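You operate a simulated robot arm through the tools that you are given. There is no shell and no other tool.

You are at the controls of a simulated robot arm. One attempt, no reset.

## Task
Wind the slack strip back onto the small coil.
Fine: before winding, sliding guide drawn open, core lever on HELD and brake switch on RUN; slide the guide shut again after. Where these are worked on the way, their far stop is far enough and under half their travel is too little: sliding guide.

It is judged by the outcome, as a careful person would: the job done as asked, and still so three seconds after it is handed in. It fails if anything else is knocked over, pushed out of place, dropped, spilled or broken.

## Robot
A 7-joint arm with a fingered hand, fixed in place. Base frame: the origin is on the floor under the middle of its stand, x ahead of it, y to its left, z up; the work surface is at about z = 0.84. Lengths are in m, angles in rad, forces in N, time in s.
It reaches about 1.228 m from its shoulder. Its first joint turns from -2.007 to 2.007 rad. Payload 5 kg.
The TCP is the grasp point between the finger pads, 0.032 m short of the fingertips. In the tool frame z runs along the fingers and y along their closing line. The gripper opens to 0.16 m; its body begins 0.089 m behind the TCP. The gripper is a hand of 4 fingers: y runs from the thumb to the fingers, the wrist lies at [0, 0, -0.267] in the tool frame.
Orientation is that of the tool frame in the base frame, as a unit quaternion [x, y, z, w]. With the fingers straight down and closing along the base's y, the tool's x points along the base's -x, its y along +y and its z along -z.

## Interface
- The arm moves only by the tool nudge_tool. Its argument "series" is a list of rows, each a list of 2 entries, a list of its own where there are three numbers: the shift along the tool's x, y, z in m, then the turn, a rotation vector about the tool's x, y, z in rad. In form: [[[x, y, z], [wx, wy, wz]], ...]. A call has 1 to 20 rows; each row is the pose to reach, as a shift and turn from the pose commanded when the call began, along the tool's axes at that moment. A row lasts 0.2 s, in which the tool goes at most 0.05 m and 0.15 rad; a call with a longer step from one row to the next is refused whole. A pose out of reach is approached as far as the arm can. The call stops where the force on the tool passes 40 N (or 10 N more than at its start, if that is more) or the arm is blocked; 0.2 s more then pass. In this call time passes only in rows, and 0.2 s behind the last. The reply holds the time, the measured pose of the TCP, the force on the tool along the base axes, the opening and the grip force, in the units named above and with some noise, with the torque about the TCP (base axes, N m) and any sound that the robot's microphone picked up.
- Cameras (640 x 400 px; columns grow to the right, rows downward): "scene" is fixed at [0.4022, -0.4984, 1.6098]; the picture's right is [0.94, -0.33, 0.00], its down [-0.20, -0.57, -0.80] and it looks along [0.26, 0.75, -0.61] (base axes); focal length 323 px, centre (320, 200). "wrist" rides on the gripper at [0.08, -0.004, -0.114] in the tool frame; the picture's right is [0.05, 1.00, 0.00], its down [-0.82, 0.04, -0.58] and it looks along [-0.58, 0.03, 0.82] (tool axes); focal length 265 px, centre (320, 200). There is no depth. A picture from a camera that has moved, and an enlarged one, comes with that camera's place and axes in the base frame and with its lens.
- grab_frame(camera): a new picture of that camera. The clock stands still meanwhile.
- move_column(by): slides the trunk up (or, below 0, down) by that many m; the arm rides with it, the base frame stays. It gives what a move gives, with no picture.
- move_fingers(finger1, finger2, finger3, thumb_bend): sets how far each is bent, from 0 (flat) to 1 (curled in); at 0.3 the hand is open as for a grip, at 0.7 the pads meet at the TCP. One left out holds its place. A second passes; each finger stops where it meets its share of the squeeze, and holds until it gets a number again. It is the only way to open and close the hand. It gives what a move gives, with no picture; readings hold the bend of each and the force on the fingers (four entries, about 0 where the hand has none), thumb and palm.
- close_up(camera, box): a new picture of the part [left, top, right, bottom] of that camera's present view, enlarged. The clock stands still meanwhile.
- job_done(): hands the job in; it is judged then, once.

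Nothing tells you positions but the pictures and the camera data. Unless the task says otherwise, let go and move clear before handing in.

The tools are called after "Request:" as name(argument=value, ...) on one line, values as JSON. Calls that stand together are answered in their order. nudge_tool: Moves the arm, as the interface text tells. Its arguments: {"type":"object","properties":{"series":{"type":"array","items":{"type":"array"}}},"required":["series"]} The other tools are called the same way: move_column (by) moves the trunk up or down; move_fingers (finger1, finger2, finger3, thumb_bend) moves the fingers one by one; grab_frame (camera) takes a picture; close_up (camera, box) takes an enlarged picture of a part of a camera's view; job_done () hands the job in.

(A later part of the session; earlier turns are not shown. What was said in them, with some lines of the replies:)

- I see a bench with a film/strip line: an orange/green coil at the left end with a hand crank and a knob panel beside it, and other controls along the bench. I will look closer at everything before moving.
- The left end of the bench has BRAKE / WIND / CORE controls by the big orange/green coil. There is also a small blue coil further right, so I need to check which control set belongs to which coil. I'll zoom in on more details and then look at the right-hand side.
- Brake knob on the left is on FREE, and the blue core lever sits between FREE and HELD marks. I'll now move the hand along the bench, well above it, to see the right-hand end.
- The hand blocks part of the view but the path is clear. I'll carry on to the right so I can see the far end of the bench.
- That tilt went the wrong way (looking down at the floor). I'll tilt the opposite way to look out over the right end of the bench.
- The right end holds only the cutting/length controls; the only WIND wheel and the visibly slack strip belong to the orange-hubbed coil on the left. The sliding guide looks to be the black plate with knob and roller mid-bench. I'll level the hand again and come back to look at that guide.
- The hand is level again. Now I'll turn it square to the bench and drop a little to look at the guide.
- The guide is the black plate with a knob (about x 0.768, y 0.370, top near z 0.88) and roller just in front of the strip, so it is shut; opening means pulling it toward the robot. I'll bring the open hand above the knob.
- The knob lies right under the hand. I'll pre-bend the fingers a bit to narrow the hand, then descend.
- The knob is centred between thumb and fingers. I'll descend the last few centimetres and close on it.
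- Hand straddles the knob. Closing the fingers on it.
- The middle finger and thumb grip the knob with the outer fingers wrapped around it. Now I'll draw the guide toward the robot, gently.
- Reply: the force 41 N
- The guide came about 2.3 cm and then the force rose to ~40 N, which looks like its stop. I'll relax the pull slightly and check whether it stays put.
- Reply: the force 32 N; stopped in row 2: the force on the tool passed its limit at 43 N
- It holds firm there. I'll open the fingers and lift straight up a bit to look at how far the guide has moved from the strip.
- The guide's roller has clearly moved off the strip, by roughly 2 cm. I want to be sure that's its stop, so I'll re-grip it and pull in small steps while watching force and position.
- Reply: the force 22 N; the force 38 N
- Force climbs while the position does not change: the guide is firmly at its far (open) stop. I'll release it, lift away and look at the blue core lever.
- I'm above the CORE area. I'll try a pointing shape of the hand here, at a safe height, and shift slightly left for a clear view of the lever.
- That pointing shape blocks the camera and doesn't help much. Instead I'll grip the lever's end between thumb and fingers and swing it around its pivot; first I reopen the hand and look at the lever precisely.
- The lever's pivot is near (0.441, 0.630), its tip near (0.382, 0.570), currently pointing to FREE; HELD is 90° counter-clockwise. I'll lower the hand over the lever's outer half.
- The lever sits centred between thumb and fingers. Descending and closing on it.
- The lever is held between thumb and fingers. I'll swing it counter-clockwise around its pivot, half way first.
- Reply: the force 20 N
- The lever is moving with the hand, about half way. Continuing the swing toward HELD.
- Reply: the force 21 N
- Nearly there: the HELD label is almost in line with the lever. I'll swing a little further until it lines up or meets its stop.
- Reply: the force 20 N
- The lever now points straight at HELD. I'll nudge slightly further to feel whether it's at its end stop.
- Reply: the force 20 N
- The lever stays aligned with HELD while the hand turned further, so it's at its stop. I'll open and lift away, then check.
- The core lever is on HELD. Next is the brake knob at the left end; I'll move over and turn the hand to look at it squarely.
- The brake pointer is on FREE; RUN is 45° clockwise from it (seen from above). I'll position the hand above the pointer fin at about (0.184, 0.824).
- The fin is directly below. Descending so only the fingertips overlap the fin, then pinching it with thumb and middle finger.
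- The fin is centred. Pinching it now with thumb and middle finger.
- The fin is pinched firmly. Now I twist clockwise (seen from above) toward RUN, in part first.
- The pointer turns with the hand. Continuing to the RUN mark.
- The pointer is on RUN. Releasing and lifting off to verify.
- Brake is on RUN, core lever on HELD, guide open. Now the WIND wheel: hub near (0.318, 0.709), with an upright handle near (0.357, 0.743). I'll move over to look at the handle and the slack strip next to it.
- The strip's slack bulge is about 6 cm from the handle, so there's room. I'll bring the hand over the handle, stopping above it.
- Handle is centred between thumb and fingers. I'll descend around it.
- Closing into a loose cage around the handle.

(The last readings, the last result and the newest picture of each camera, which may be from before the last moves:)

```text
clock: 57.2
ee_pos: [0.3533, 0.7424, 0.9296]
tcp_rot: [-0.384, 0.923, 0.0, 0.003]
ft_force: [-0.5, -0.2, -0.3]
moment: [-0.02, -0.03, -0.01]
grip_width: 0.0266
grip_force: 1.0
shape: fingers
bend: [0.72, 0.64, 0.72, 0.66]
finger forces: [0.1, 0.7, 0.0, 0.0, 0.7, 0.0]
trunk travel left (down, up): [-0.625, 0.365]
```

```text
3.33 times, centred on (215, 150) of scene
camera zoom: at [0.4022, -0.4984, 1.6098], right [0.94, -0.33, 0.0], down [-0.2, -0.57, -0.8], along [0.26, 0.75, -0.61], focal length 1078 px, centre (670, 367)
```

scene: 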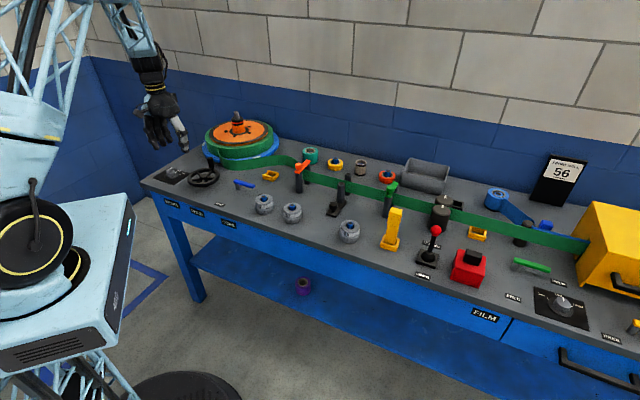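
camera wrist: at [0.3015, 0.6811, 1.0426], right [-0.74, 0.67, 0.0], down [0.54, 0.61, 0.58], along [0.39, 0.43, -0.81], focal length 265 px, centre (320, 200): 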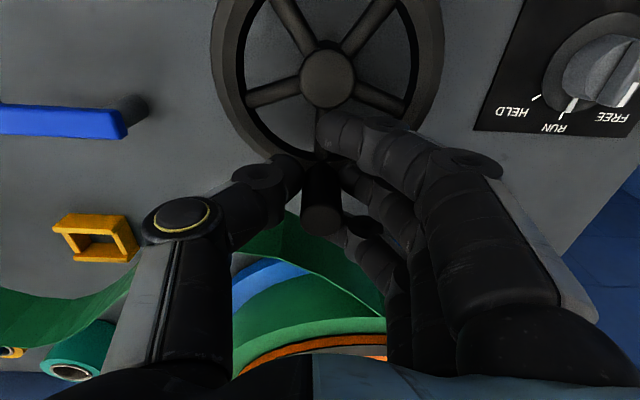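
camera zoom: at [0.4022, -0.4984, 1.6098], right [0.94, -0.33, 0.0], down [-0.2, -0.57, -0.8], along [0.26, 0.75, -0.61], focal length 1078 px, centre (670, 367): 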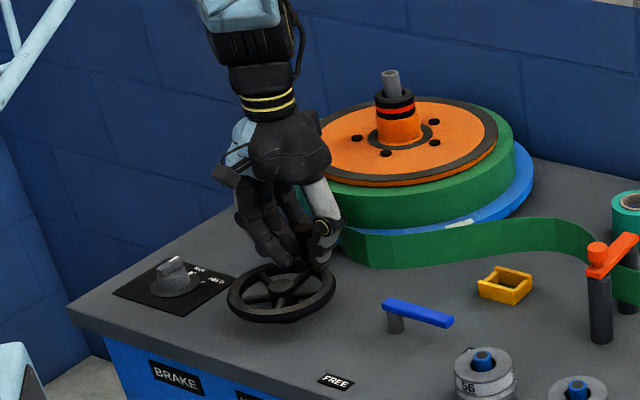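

The handle is caged lightly. The strip peels off the coil's front going right, so winding in means turning the coil clockwise from above. I'll test a small clockwise turn of the wheel and watch which way the strip goes.

Request:
nudge_tool(series=[[[0.0003, -0.0056, 0], [0, 0, 0]], [[0.0011, -0.0111, 0], [0, 0, 0]], [[0.0025, -0.0165, 0], [0, 0, 0]], [[0.0044, -0.0218, 0], [0, 0, 0]]])

Request:
close_up(camera="scene", box=[145, 90, 315, 220])

Request:
grab_frame(camera="wrist")

```text
clock: 58.2
ee_pos: [0.366, 0.7229, 0.9292]
tcp_rot: [-0.384, 0.923, 0.0, 0.002]
ft_force: [-1.4, 3.5, -0.3]
moment: [0.1, 0.12, -0.02]
grip_width: 0.0257
grip_force: 2.5
shape: fingers
bend: [0.72, 0.61, 0.72, 0.66]
finger forces: [0.1, 4.0, 1.7, 0.1, 0.0, 0.1]
trunk travel left (down, up): [-0.625, 0.365]
```

```text
3.08 times, centred on (230, 155) of scene
camera zoom: at [0.4022, -0.4984, 1.6098], right [0.94, -0.33, 0.0], down [-0.2, -0.57, -0.8], along [0.26, 0.75, -0.61], focal length 995 px, centre (597, 338)
```

zoom: 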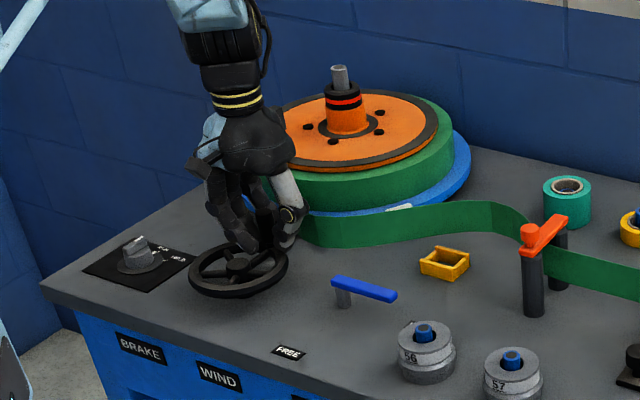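

```text
taken
camera wrist: at [0.3135, 0.663, 1.0425], right [-0.74, 0.67, 0.0], down [0.54, 0.61, 0.58], along [0.39, 0.43, -0.81], focal length 265 px, centre (320, 200)
```

wrist: 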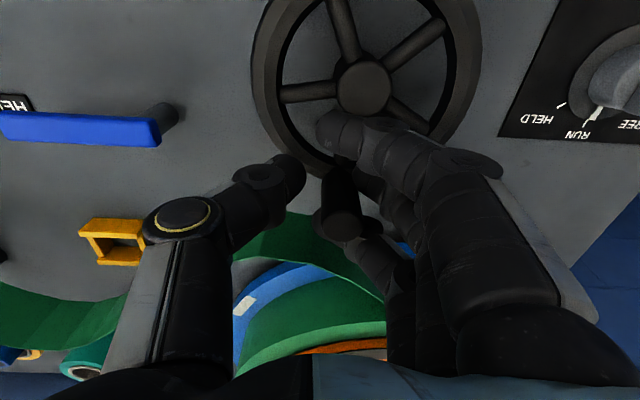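

The wheel turned and the white mark on the turntable shifted slightly left, i.e. clockwise, which is the winding-in direction. I'll continue cranking clockwise and keep checking.

Request:
nudge_tool(series=[[[0.00243, -0.00504, 0], [0, 0, 0]], [[0.00536, -0.00981, 0], [0, 0, 0]], [[0.00875, -0.01427, 0], [0, 0, 0]], [[0.01256, -0.01836, 0], [0, 0, 0]], [[0.01677, -0.02206, 0], [0, 0, 0]], [[0.02132, -0.02531, 0], [0, 0, 0]], [[0.02618, -0.0281, 0], [0, 0, 0]], [[0.03129, -0.03039, 0], [0, 0, 0]], [[0.0366, -0.03215, 0], [0, 0, 0]], [[0.04206, -0.03338, 0], [0, 0, 0]], [[0.04762, -0.03405, 0], [0, 0, 0]], [[0.05322, -0.03417, 0], [0, 0, 0]]])

Request:
close_up(camera="scene", box=[145, 90, 315, 220])

Request:
grab_frame(camera="wrist")

```text
clock: 60.8
ee_pos: [0.3518, 0.66, 0.9291]
tcp_rot: [-0.383, 0.924, 0.0, 0.002]
ft_force: [7.7, 1.0, 2.4]
moment: [0.05, -0.11, -0.12]
grip_width: 0.026
grip_force: 3.4
shape: fingers
bend: [0.72, 0.65, 0.74, 0.66]
finger forces: [0.0, 0.3, 6.8, 0.0, 0.1, 0.1]
trunk travel left (down, up): [-0.625, 0.365]
```

```text
3.08 times, centred on (230, 155) of scene
camera zoom: at [0.4022, -0.4984, 1.6098], right [0.94, -0.33, 0.0], down [-0.2, -0.57, -0.8], along [0.26, 0.75, -0.61], focal length 995 px, centre (597, 338)
```

zoom: 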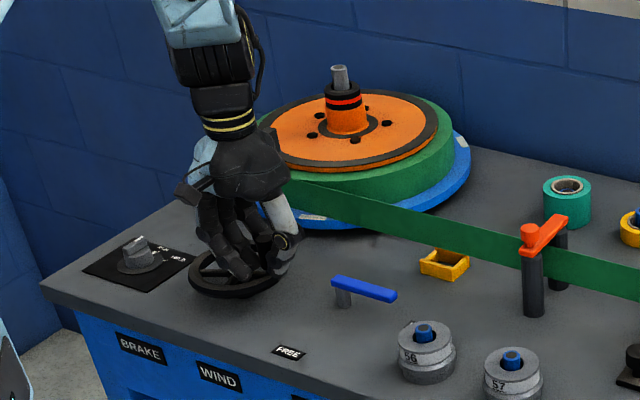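

```text
taken
camera wrist: at [0.3005, 0.5998, 1.0426], right [-0.74, 0.67, 0.0], down [0.54, 0.61, 0.58], along [0.39, 0.43, -0.81], focal length 265 px, centre (320, 200)
```

wrist: 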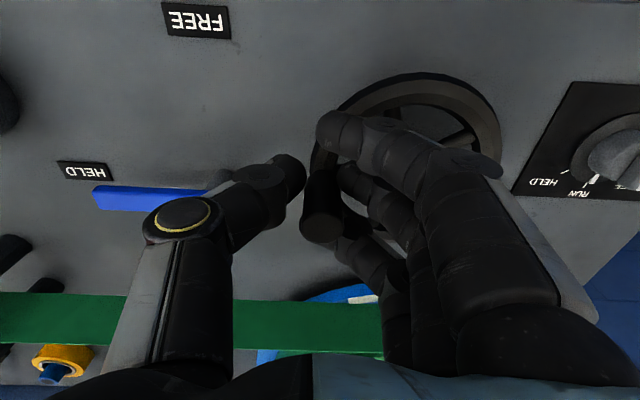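

That took up a lot of slack: the strip now looks nearly straight. Let me look closely before turning any further.

Request:
close_up(camera="scene", box=[200, 120, 320, 200])

Request:
close_up(camera="scene", box=[280, 140, 420, 230])

Request:
close_up(camera="wrist", box=[0, 240, 400, 400])

```text
5.00 times, centred on (260, 160) of scene
camera zoom: at [0.4022, -0.4984, 1.6098], right [0.94, -0.33, 0.0], down [-0.2, -0.57, -0.8], along [0.26, 0.75, -0.61], focal length 1617 px, centre (620, 400)
```

zoom: 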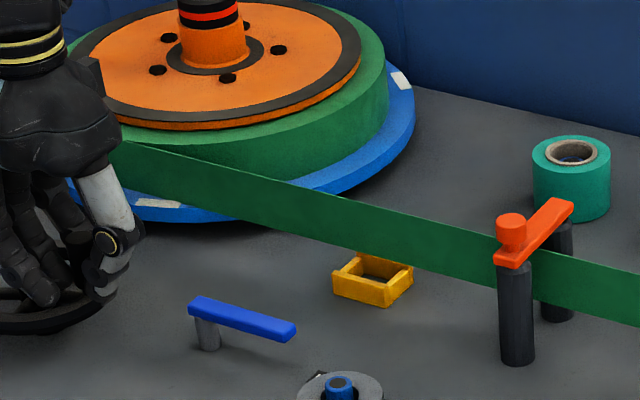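

```text
4.44 times, centred on (350, 185) of scene
camera zoom: at [0.4022, -0.4984, 1.6098], right [0.94, -0.33, 0.0], down [-0.2, -0.57, -0.8], along [0.26, 0.75, -0.61], focal length 1438 px, centre (187, 267)
```

zoom: 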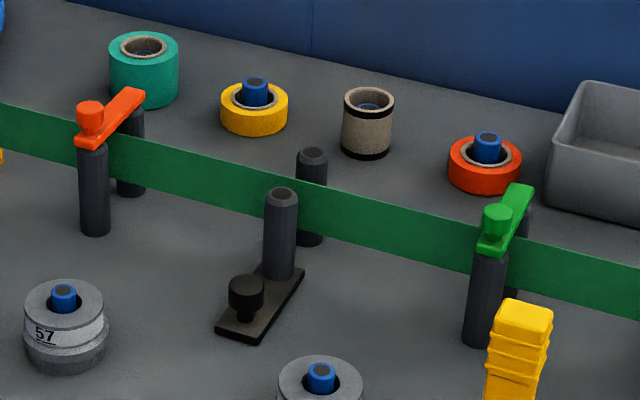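

```text
1.60 times, centred on (200, 320) of wrist
camera zoom: at [0.3005, 0.5998, 1.0426], right [-0.74, 0.67, 0.0], down [0.54, 0.61, 0.58], along [0.39, 0.43, -0.81], focal length 425 px, centre (512, 8)
```

zoom: 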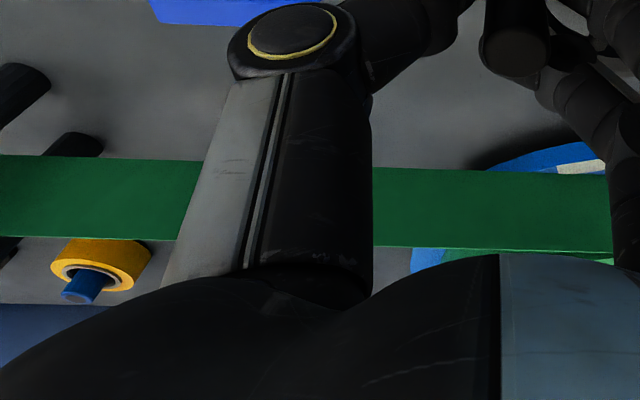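

The strip is now straight between coil and orange posts. I'll make one very small extra turn to feel whether it is taut.

Request:
nudge_tool(series=[[[0.0028, 0.0001, 0], [0, 0, 0]]])

Request:
nudge_tool(series=[[[0.0028, 0.0003, 0], [0, 0, 0]]])

Request:
close_up(camera="scene", box=[200, 120, 320, 200])

```text
clock: 61.2
ee_pos: [0.351, 0.6584, 0.9285]
tcp_rot: [-0.383, 0.924, 0.0, 0.003]
ft_force: [4.9, 0.6, 1.4]
moment: [0.02, -0.1, -0.08]
grip_width: 0.0258
grip_force: 2.0
shape: fingers
bend: [0.72, 0.65, 0.73, 0.66]
finger forces: [0.0, 0.1, 4.0, 0.0, 0.1, 0.0]
trunk travel left (down, up): [-0.625, 0.365]
```

```text
clock: 61.6
ee_pos: [0.3478, 0.6589, 0.9296]
tcp_rot: [-0.384, 0.923, 0.0, 0.003]
ft_force: [3.2, -0.5, -0.2]
moment: [0.0, -0.05, -0.06]
grip_width: 0.0256
grip_force: 1.7
shape: fingers
bend: [0.72, 0.65, 0.73, 0.66]
finger forces: [0.0, 0.0, 2.6, 0.0, 0.8, 0.1]
trunk travel left (down, up): [-0.625, 0.365]
```

```text
5.00 times, centred on (260, 160) of scene
camera zoom: at [0.4022, -0.4984, 1.6098], right [0.94, -0.33, 0.0], down [-0.2, -0.57, -0.8], along [0.26, 0.75, -0.61], focal length 1617 px, centre (620, 400)
```

zoom: 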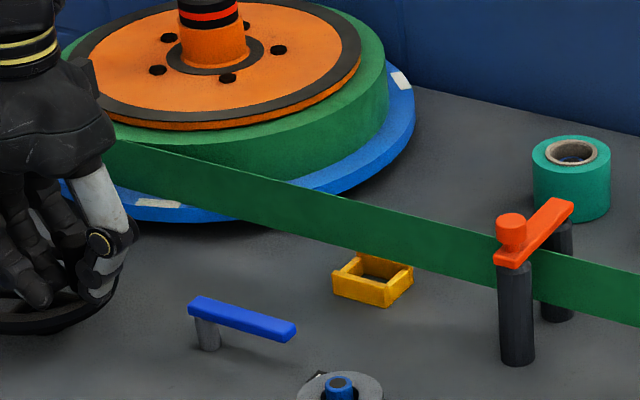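

Request:
grab_frame(camera="wrist")

Request:
close_up(camera="scene", box=[180, 130, 260, 190])

```text
taken
camera wrist: at [0.2958, 0.5978, 1.0434], right [-0.74, 0.67, 0.0], down [0.54, 0.61, 0.58], along [0.39, 0.43, -0.81], focal length 265 px, centre (320, 200)
```

wrist: 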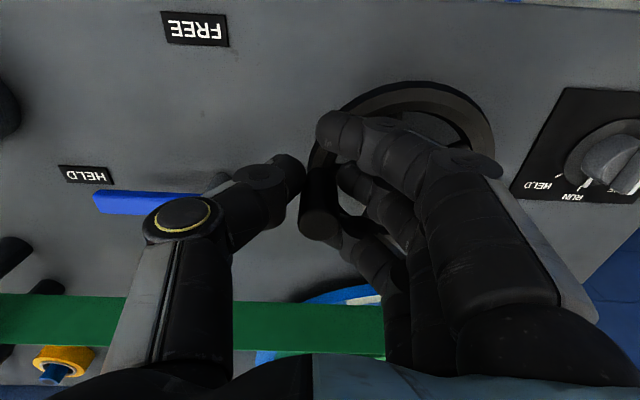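

```text
6.67 times, centred on (220, 160) of scene
camera zoom: at [0.4022, -0.4984, 1.6098], right [0.94, -0.33, 0.0], down [-0.2, -0.57, -0.8], along [0.26, 0.75, -0.61], focal length 2156 px, centre (987, 467)
```

zoom: 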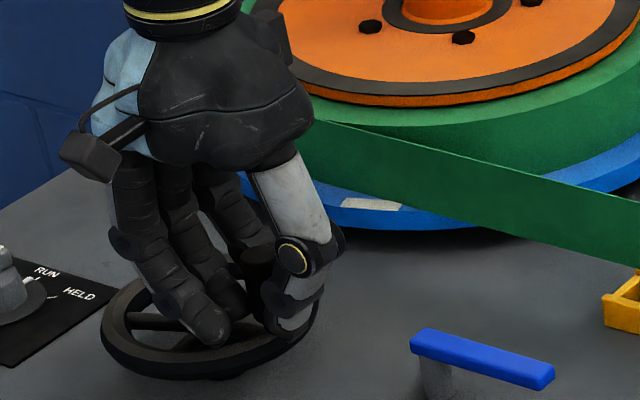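

The strip looks straight and the turntable marks did not shift during that last bit. I'll let a moment pass and compare again.

Request:
nudge_tool(series=[[[0, 0, 0], [0, 0, 0]], [[0, 0, 0], [0, 0, 0]], [[0, 0, 0], [0, 0, 0]]])

Request:
close_up(camera="scene", box=[200, 120, 320, 200])

```text
clock: 62.4
ee_pos: [0.3486, 0.6589, 0.9303]
tcp_rot: [-0.383, 0.924, 0.0, 0.003]
ft_force: [0.7, -1.2, 0.2]
moment: [0.0, 0.01, -0.02]
grip_width: 0.0259
grip_force: 0.7
shape: fingers
bend: [0.72, 0.65, 0.72, 0.66]
finger forces: [0.0, 0.1, 0.8, 0.0, 1.0, 0.1]
trunk travel left (down, up): [-0.625, 0.365]
```

```text
5.00 times, centred on (260, 160) of scene
camera zoom: at [0.4022, -0.4984, 1.6098], right [0.94, -0.33, 0.0], down [-0.2, -0.57, -0.8], along [0.26, 0.75, -0.61], focal length 1617 px, centre (620, 400)
```

zoom: 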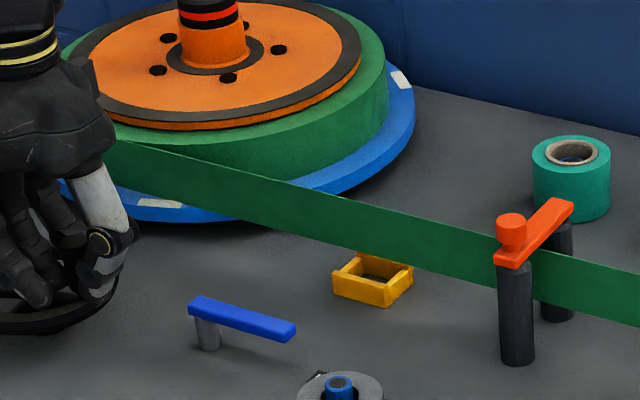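

Nothing moved, the strip is taut. I'll open the cage, lift straight up and look at the whole strip unobstructed.

Request:
move_fingers(finger1=0.5, finger2=0.5, finger3=0.5, thumb_bend=0.5)

Request:
nudge_tool(series=[[[0, 0, -0.03], [0, 0, 0]], [[0, 0, -0.06], [0, 0, 0]], [[0, 0, -0.1], [0, 0, 0]], [[0.02, 0, -0.14], [0, 0, 0]], [[0.05, 0, -0.17], [0, 0, 0]], [[0.08, 0, -0.2], [0, 0, 0]]])

Request:
grab_frame(camera="wrist")

Request:
close_up(camera="scene", box=[140, 90, 320, 220])

```text
clock: 63.4
ee_pos: [0.3488, 0.6583, 0.9306]
tcp_rot: [-0.384, 0.924, -0.001, 0.003]
ft_force: [0.7, 0.2, -0.1]
moment: [-0.03, 0.02, -0.03]
grip_width: 0.0905
grip_force: 0.1
shape: fingers
bend: [0.5, 0.5, 0.5, 0.5]
finger forces: [0.1, 0.0, 0.0, 0.0, 0.0, 0.1]
trunk travel left (down, up): [-0.625, 0.365]
```

```text
clock: 64.8
ee_pos: [0.2895, 0.6016, 1.1289]
tcp_rot: [-0.383, 0.924, 0.0, 0.004]
ft_force: [1.2, -0.2, -0.1]
moment: [0.07, -0.01, 0.01]
grip_width: 0.0907
grip_force: 0.1
shape: fingers
bend: [0.5, 0.5, 0.5, 0.5]
finger forces: [0.0, 0.0, 0.0, 0.0, 0.1, 0.0]
trunk travel left (down, up): [-0.625, 0.365]
```

```text
taken
camera wrist: at [0.237, 0.5406, 1.2417], right [-0.74, 0.67, 0.0], down [0.54, 0.6, 0.58], along [0.39, 0.43, -0.81], focal length 265 px, centre (320, 200)
```

wrist: 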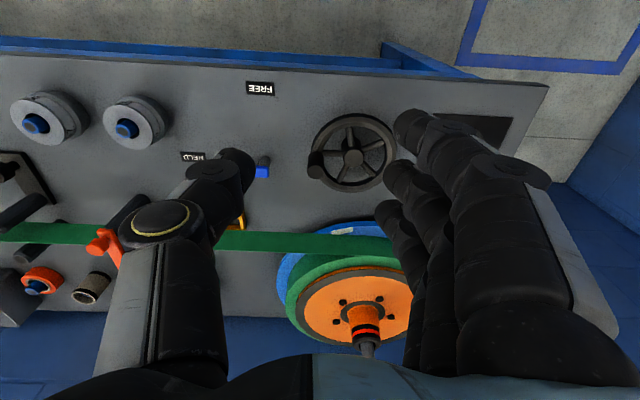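

```text
3.08 times, centred on (230, 155) of scene
camera zoom: at [0.4022, -0.4984, 1.6098], right [0.94, -0.33, 0.0], down [-0.2, -0.57, -0.8], along [0.26, 0.75, -0.61], focal length 995 px, centre (597, 338)
```

zoom: 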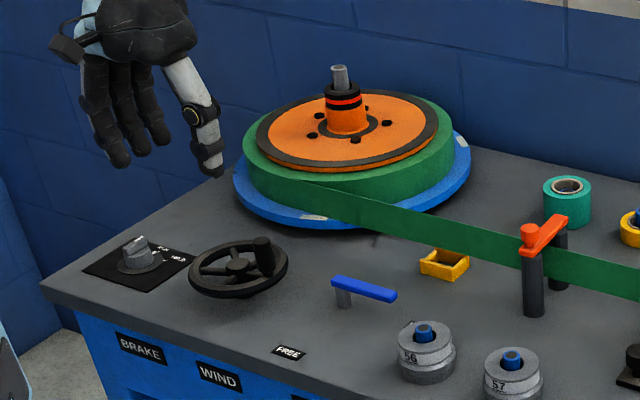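

The strip runs straight and tangent onto the coil. I'll zoom in once more to check for any leftover bow.

Request:
close_up(camera="scene", box=[205, 130, 305, 190])

Request:
close_up(camera="wrist", box=[190, 190, 430, 320])

Request:
close_up(camera="scene", box=[290, 150, 600, 300])

```text
6.40 times, centred on (255, 160) of scene
camera zoom: at [0.4022, -0.4984, 1.6098], right [0.94, -0.33, 0.0], down [-0.2, -0.57, -0.8], along [0.26, 0.75, -0.61], focal length 2070 px, centre (736, 456)
```

zoom: 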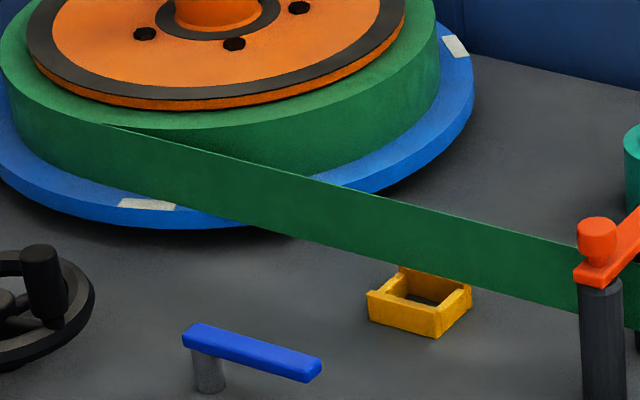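

```text
2.67 times, centred on (310, 255) of wrist
camera zoom: at [0.237, 0.5406, 1.2417], right [-0.74, 0.67, 0.0], down [0.54, 0.6, 0.58], along [0.39, 0.43, -0.81], focal length 708 px, centre (347, 53)
```

zoom: 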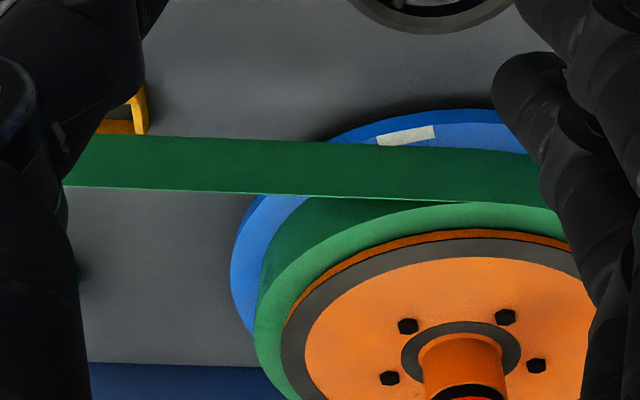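

```text
2.06 times, centred on (445, 225) of scene
camera zoom: at [0.4022, -0.4984, 1.6098], right [0.94, -0.33, 0.0], down [-0.2, -0.57, -0.8], along [0.26, 0.75, -0.61], focal length 668 px, centre (62, 148)
```

zoom: 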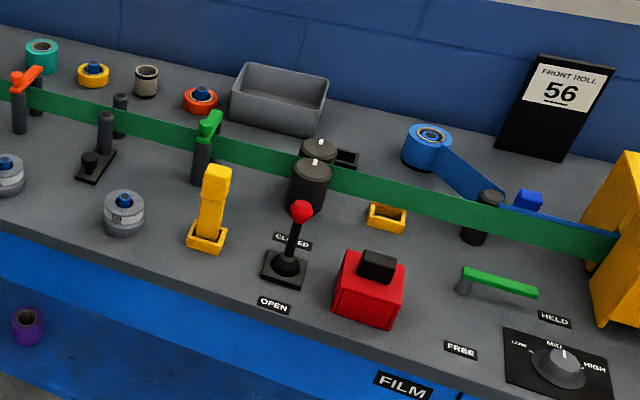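

The strip is straight and neatly on the coil. Last step: slide the guide shut. I'll carry the hand back above the guide knob.

Request:
nudge_tool(series=[[[-0.0117, -0.0386, 0], [0, 0, 0]], [[-0.0233, -0.0773, 0], [0, 0, 0]], [[-0.035, -0.1159, 0], [0, 0, 0]], [[-0.0467, -0.1545, 0], [0, 0, 0]], [[-0.0583, -0.1932, 0], [0, 0, 0]], [[-0.07, -0.2318, 0], [0, 0, 0]], [[-0.0817, -0.2704, 0], [0, 0, 0]], [[-0.0933, -0.309, 0], [0, 0, 0]], [[-0.105, -0.3477, 0], [0, 0, 0]], [[-0.1167, -0.3863, 0], [0, 0, 0]], [[-0.1283, -0.4249, 0], [0, 0, 0]], [[-0.14, -0.4636, 0], [0, 0, 0]], [[-0.1517, -0.5022, 0.02], [0, 0, 0]], [[-0.1517, -0.5022, 0.06], [0, 0, 0]], [[-0.1517, -0.5022, 0.1], [0, 0, 0]]])

Request:
grab_frame(camera="wrist")

```text
clock: 68.0
ee_pos: [0.7559, 0.3528, 1.0292]
tcp_rot: [-0.384, 0.924, 0.001, 0.004]
ft_force: [0.5, 0.0, 0.6]
moment: [0.01, 0.03, 0.02]
grip_width: 0.0907
grip_force: 0.0
shape: fingers
bend: [0.5, 0.5, 0.5, 0.5]
finger forces: [0.0, 0.0, 0.1, 0.0, 0.0, 0.1]
trunk travel left (down, up): [-0.625, 0.365]
```

```text
taken
camera wrist: at [0.7024, 0.2933, 1.1427], right [-0.74, 0.67, 0.0], down [0.54, 0.61, 0.58], along [0.39, 0.43, -0.81], focal length 265 px, centre (320, 200)
```

wrist: 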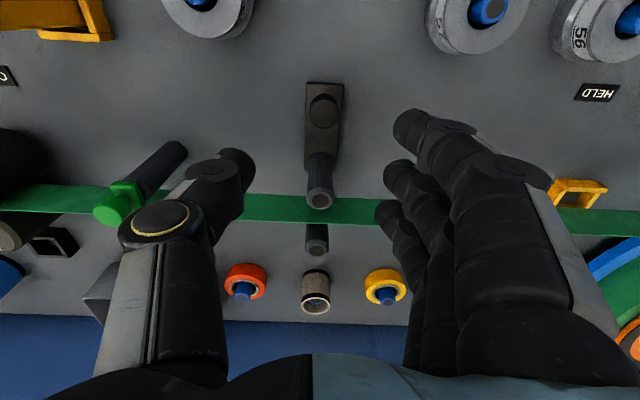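

The knob is right below. Descending and gripping as before.

Request:
nudge_tool(series=[[[0, 0.001, 0.04], [0, 0, 0]], [[0, 0.002, 0.08], [0, 0, 0]], [[0, 0.002, 0.12], [0, 0, 0]], [[0, 0.002, 0.138], [0, 0, 0]]])

Request:
move_fingers(finger1=0.72, finger2=0.72, finger3=0.72, thumb_bend=0.72)

Request:
grab_frame(camera="wrist")

```text
clock: 69.0
ee_pos: [0.7539, 0.3553, 0.8904]
tcp_rot: [-0.384, 0.923, 0.0, 0.003]
ft_force: [-0.1, -0.3, -0.1]
moment: [0.01, 0.01, 0.03]
grip_width: 0.0908
grip_force: 0.2
shape: fingers
bend: [0.5, 0.5, 0.5, 0.5]
finger forces: [0.0, 0.1, 0.0, 0.0, 0.0, 0.1]
trunk travel left (down, up): [-0.625, 0.365]
```

```text
clock: 70.0
ee_pos: [0.754, 0.3551, 0.8915]
tcp_rot: [-0.383, 0.924, 0.0, 0.002]
ft_force: [2.4, -2.9, -7.6]
moment: [0.02, 0.0, 0.01]
grip_width: 0.0268
grip_force: 10.5
shape: fingers
bend: [0.72, 0.63, 0.72, 0.67]
finger forces: [0.1, 9.0, 0.1, 0.1, 12.1, 0.1]
trunk travel left (down, up): [-0.625, 0.365]
```

```text
taken
camera wrist: at [0.7016, 0.2948, 1.0041], right [-0.74, 0.67, 0.0], down [0.54, 0.61, 0.58], along [0.39, 0.43, -0.81], focal length 265 px, centre (320, 200)
```

wrist: 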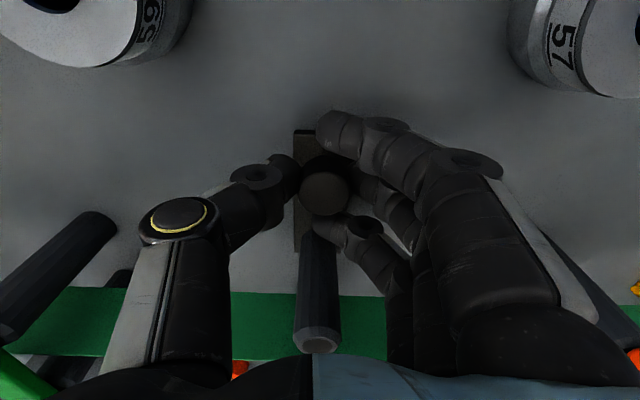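

Gripped. Now pushing the guide back toward the strip, in small steps.

Request:
nudge_tool(series=[[[-0.004, 0, 0], [0, 0, 0]], [[-0.008, 0, 0], [0, 0, 0]], [[-0.012, 0, 0], [0, 0, 0]], [[-0.015, 0, 0], [0, 0, 0]]])

Request:
nudge_tool(series=[[[-0.002, 0, 0], [0, 0, 0]], [[-0.004, 0, 0], [0, 0, 0]]])

Request:
close_up(camera="scene", box=[280, 150, 380, 230])

Request:
grab_frame(camera="wrist")

```text
clock: 71.0
ee_pos: [0.7651, 0.3656, 0.8921]
tcp_rot: [-0.383, 0.924, 0.0, 0.002]
ft_force: [3.1, -5.0, -10.7]
moment: [-0.03, -0.03, 0.02]
grip_width: 0.0275
grip_force: 10.3
shape: fingers
bend: [0.72, 0.63, 0.72, 0.67]
finger forces: [0.1, 8.2, 0.0, 0.1, 12.7, 0.0]
trunk travel left (down, up): [-0.625, 0.365]
```

```text
clock: 71.6
ee_pos: [0.767, 0.3681, 0.8926]
tcp_rot: [-0.384, 0.924, 0.0, 0.001]
ft_force: [-5.5, -10.1, -10.6]
moment: [-0.24, 0.16, 0.0]
grip_width: 0.0277
grip_force: 10.4
shape: fingers
bend: [0.72, 0.63, 0.72, 0.67]
finger forces: [0.0, 9.0, 0.0, 0.1, 11.0, 0.0]
trunk travel left (down, up): [-0.625, 0.365]
```

```text
5.00 times, centred on (330, 190) of scene
camera zoom: at [0.4022, -0.4984, 1.6098], right [0.94, -0.33, 0.0], down [-0.2, -0.57, -0.8], along [0.26, 0.75, -0.61], focal length 1617 px, centre (270, 250)
```

zoom: 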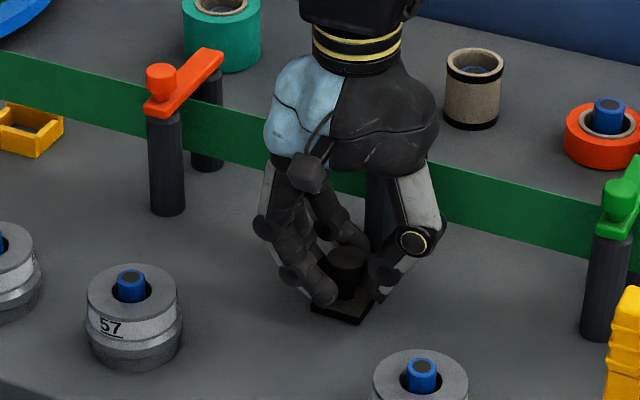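

```text
taken
camera wrist: at [0.7144, 0.3081, 1.005], right [-0.74, 0.67, 0.0], down [0.54, 0.61, 0.58], along [0.39, 0.43, -0.81], focal length 265 px, centre (320, 200)
```

wrist: 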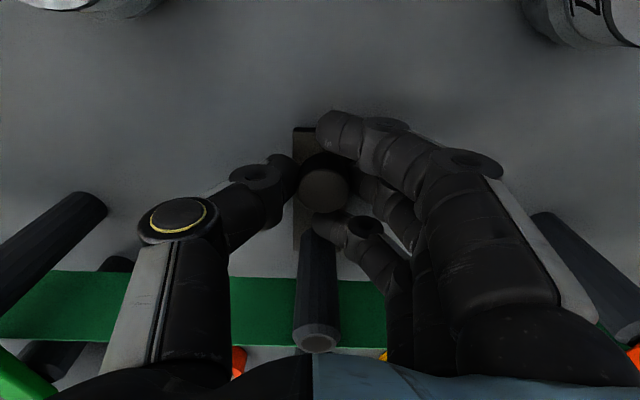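

The guide is back at its original shut position and I feel it meeting its stop. A tiny extra push to seat it, then relax and release.

Request:
nudge_tool(series=[[[-0.0015, 0, 0], [0, 0, 0]], [[-0.003, 0, 0], [0, 0, 0]]])

Request:
nudge_tool(series=[[[0.002, 0, 0], [0, 0, 0]]])

Request:
move_fingers(finger1=0.45, finger2=0.45, finger3=0.45, thumb_bend=0.45)

Request:
nudge_tool(series=[[[0, 0, -0.03], [0, 0, 0]], [[0, 0, -0.06], [0, 0, 0]], [[0, 0, -0.1], [0, 0, 0]], [[0.0, 0, -0.14], [0, 0, 0]], [[0.04, 0, -0.17], [0, 0, 0]], [[0.08, 0, -0.2], [0, 0, 0]], [[0.12, 0, -0.23], [0, 0, 0]], [[0.16, 0, -0.25], [0, 0, 0]], [[0.2, 0, -0.27], [0, 0, 0]]])

Request:
grab_frame(camera="wrist")

Request:
grab_frame(camera="scene")

Request:
close_up(camera="scene", box=[280, 150, 380, 230])

```text
clock: 72.2
ee_pos: [0.7689, 0.3712, 0.8929]
tcp_rot: [-0.383, 0.924, 0.001, 0.003]
ft_force: [-6.4, -8.8, -4.6]
moment: [-0.2, 0.11, 0.06]
grip_width: 0.0271
grip_force: 9.0
shape: fingers
bend: [0.72, 0.63, 0.72, 0.68]
finger forces: [0.0, 7.8, 0.0, 0.0, 10.1, 0.0]
trunk travel left (down, up): [-0.625, 0.365]
```

```text
clock: 72.6
ee_pos: [0.769, 0.3699, 0.8925]
tcp_rot: [-0.384, 0.923, 0.001, 0.005]
ft_force: [1.9, -3.1, -4.0]
moment: [-0.08, -0.08, 0.01]
grip_width: 0.0274
grip_force: 10.1
shape: fingers
bend: [0.72, 0.63, 0.72, 0.68]
finger forces: [0.1, 8.4, 0.1, 0.0, 11.6, 0.0]
trunk travel left (down, up): [-0.625, 0.365]
```

```text
clock: 73.6
ee_pos: [0.7677, 0.3687, 0.893]
tcp_rot: [-0.383, 0.924, 0.0, 0.003]
ft_force: [-0.1, 0.9, -0.3]
moment: [-0.01, 0.03, -0.04]
grip_width: 0.1103
grip_force: 0.1
shape: fingers
bend: [0.45, 0.45, 0.45, 0.45]
finger forces: [0.0, 0.1, 0.0, 0.0, 0.0, 0.1]
trunk travel left (down, up): [-0.625, 0.365]
```

```text
clock: 75.6
ee_pos: [0.6232, 0.2251, 1.1618]
tcp_rot: [-0.384, 0.923, 0.001, 0.003]
ft_force: [-0.5, 0.8, 0.6]
moment: [-0.03, -0.01, -0.03]
grip_width: 0.1105
grip_force: 0.1
shape: fingers
bend: [0.45, 0.45, 0.45, 0.45]
finger forces: [0.0, 0.0, 0.0, 0.0, 0.0, 0.0]
trunk travel left (down, up): [-0.625, 0.365]
```

```text
taken
camera wrist: at [0.571, 0.1654, 1.2754], right [-0.74, 0.67, 0.0], down [0.54, 0.61, 0.58], along [0.39, 0.43, -0.81], focal length 265 px, centre (320, 200)
```

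wrist: 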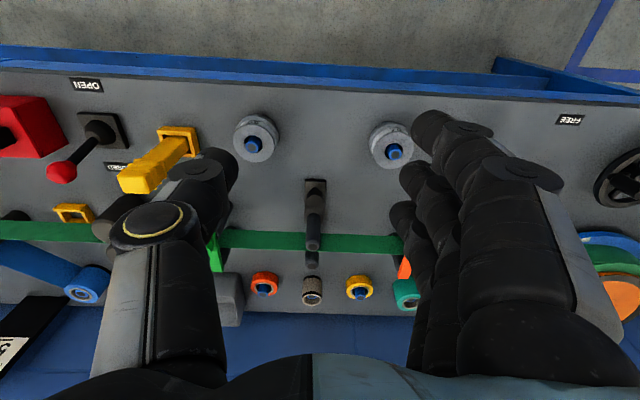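

```text
taken
```

scene: 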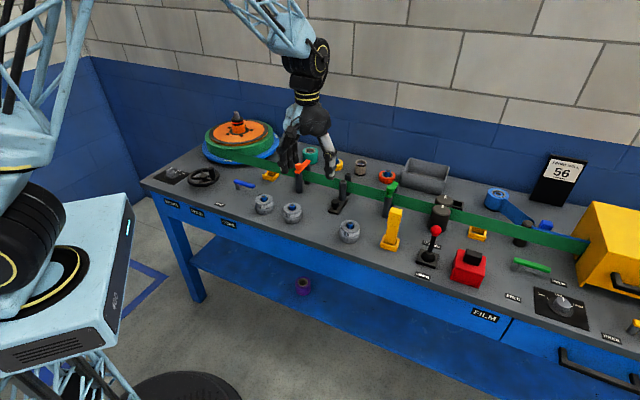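

```text
5.00 times, centred on (330, 190) of scene
camera zoom: at [0.4022, -0.4984, 1.6098], right [0.94, -0.33, 0.0], down [-0.2, -0.57, -0.8], along [0.26, 0.75, -0.61], focal length 1617 px, centre (270, 250)
```

zoom: 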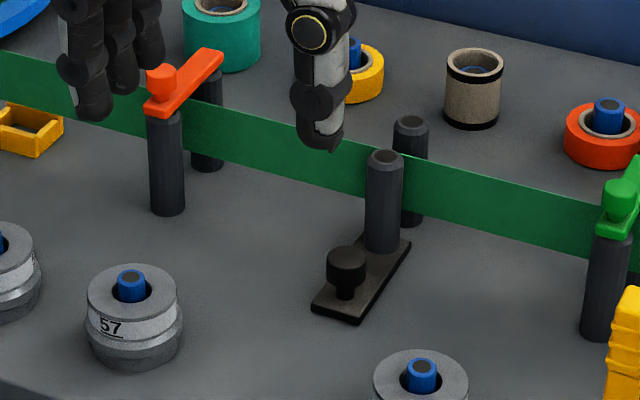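

The guide is back exactly at its shut position. Final check of the left end: strip, lever, brake and neighbouring items.

Request:
close_up(camera="scene", box=[140, 100, 300, 220])

Request:
close_up(camera="scene", box=[250, 130, 450, 270])

Request:
close_up(camera="scene", box=[145, 150, 215, 200])

```text
3.33 times, centred on (220, 160) of scene
camera zoom: at [0.4022, -0.4984, 1.6098], right [0.94, -0.33, 0.0], down [-0.2, -0.57, -0.8], along [0.26, 0.75, -0.61], focal length 1078 px, centre (653, 333)
```

zoom: 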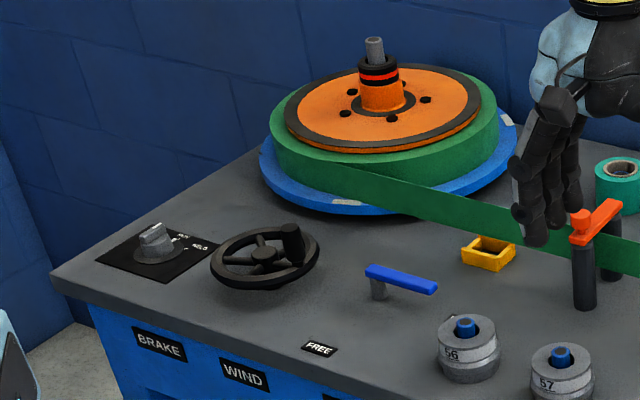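

```text
2.86 times, centred on (350, 200) of scene
camera zoom: at [0.4022, -0.4984, 1.6098], right [0.94, -0.33, 0.0], down [-0.2, -0.57, -0.8], along [0.26, 0.75, -0.61], focal length 924 px, centre (234, 200)
```

zoom: 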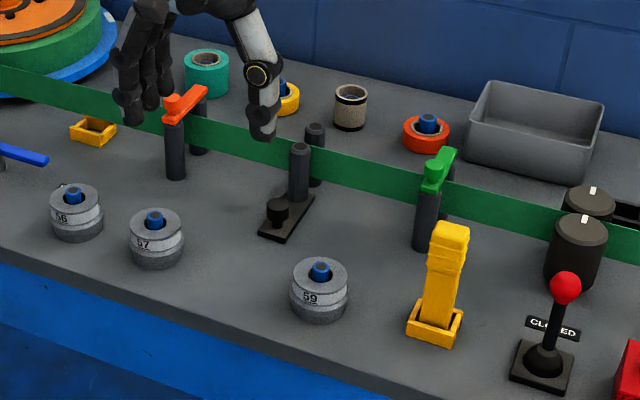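

```text
8.00 times, centred on (180, 175) of scene
camera zoom: at [0.4022, -0.4984, 1.6098], right [0.94, -0.33, 0.0], down [-0.2, -0.57, -0.8], along [0.26, 0.75, -0.61], focal length 2588 px, centre (1440, 400)
```

zoom: 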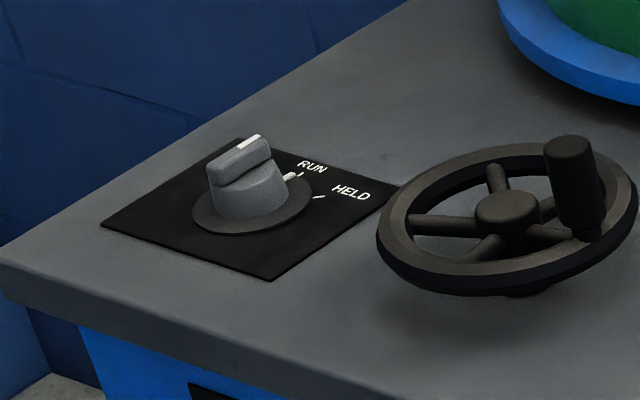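

The strip is taut on the coil, with the core lever on HELD, the brake on RUN and the guide shut. Nothing else on the bench has moved and the hand is clear, so I'm handing the job in.

Request:
job_done()

```text
The job is handed in.
```

The slack strip is wound back onto the coil, and the job is handed in; no result has come back. The strip now runs straight from the coil to the orange posts.

I took "the small coil" to be the green-strip coil at the left end. It was the one with the visible slack, and the only WIND wheel I found is beside it.

- **Before winding:** I drew the sliding guide open to its far stop. I then swung the core lever to HELD and turned the brake switch from FREE to RUN.
- **Winding:** I turned the wheel clockwise about a quarter turn, until the strip was straight. The turntable did not move with a small extra turn, so I stopped there.
- **After winding:** I slid the guide shut again, and it matches its starting position in the pictures. The core lever and brake are still on HELD and RUN.

In the final pictures nothing else on the bench had moved, and the hand was clear.
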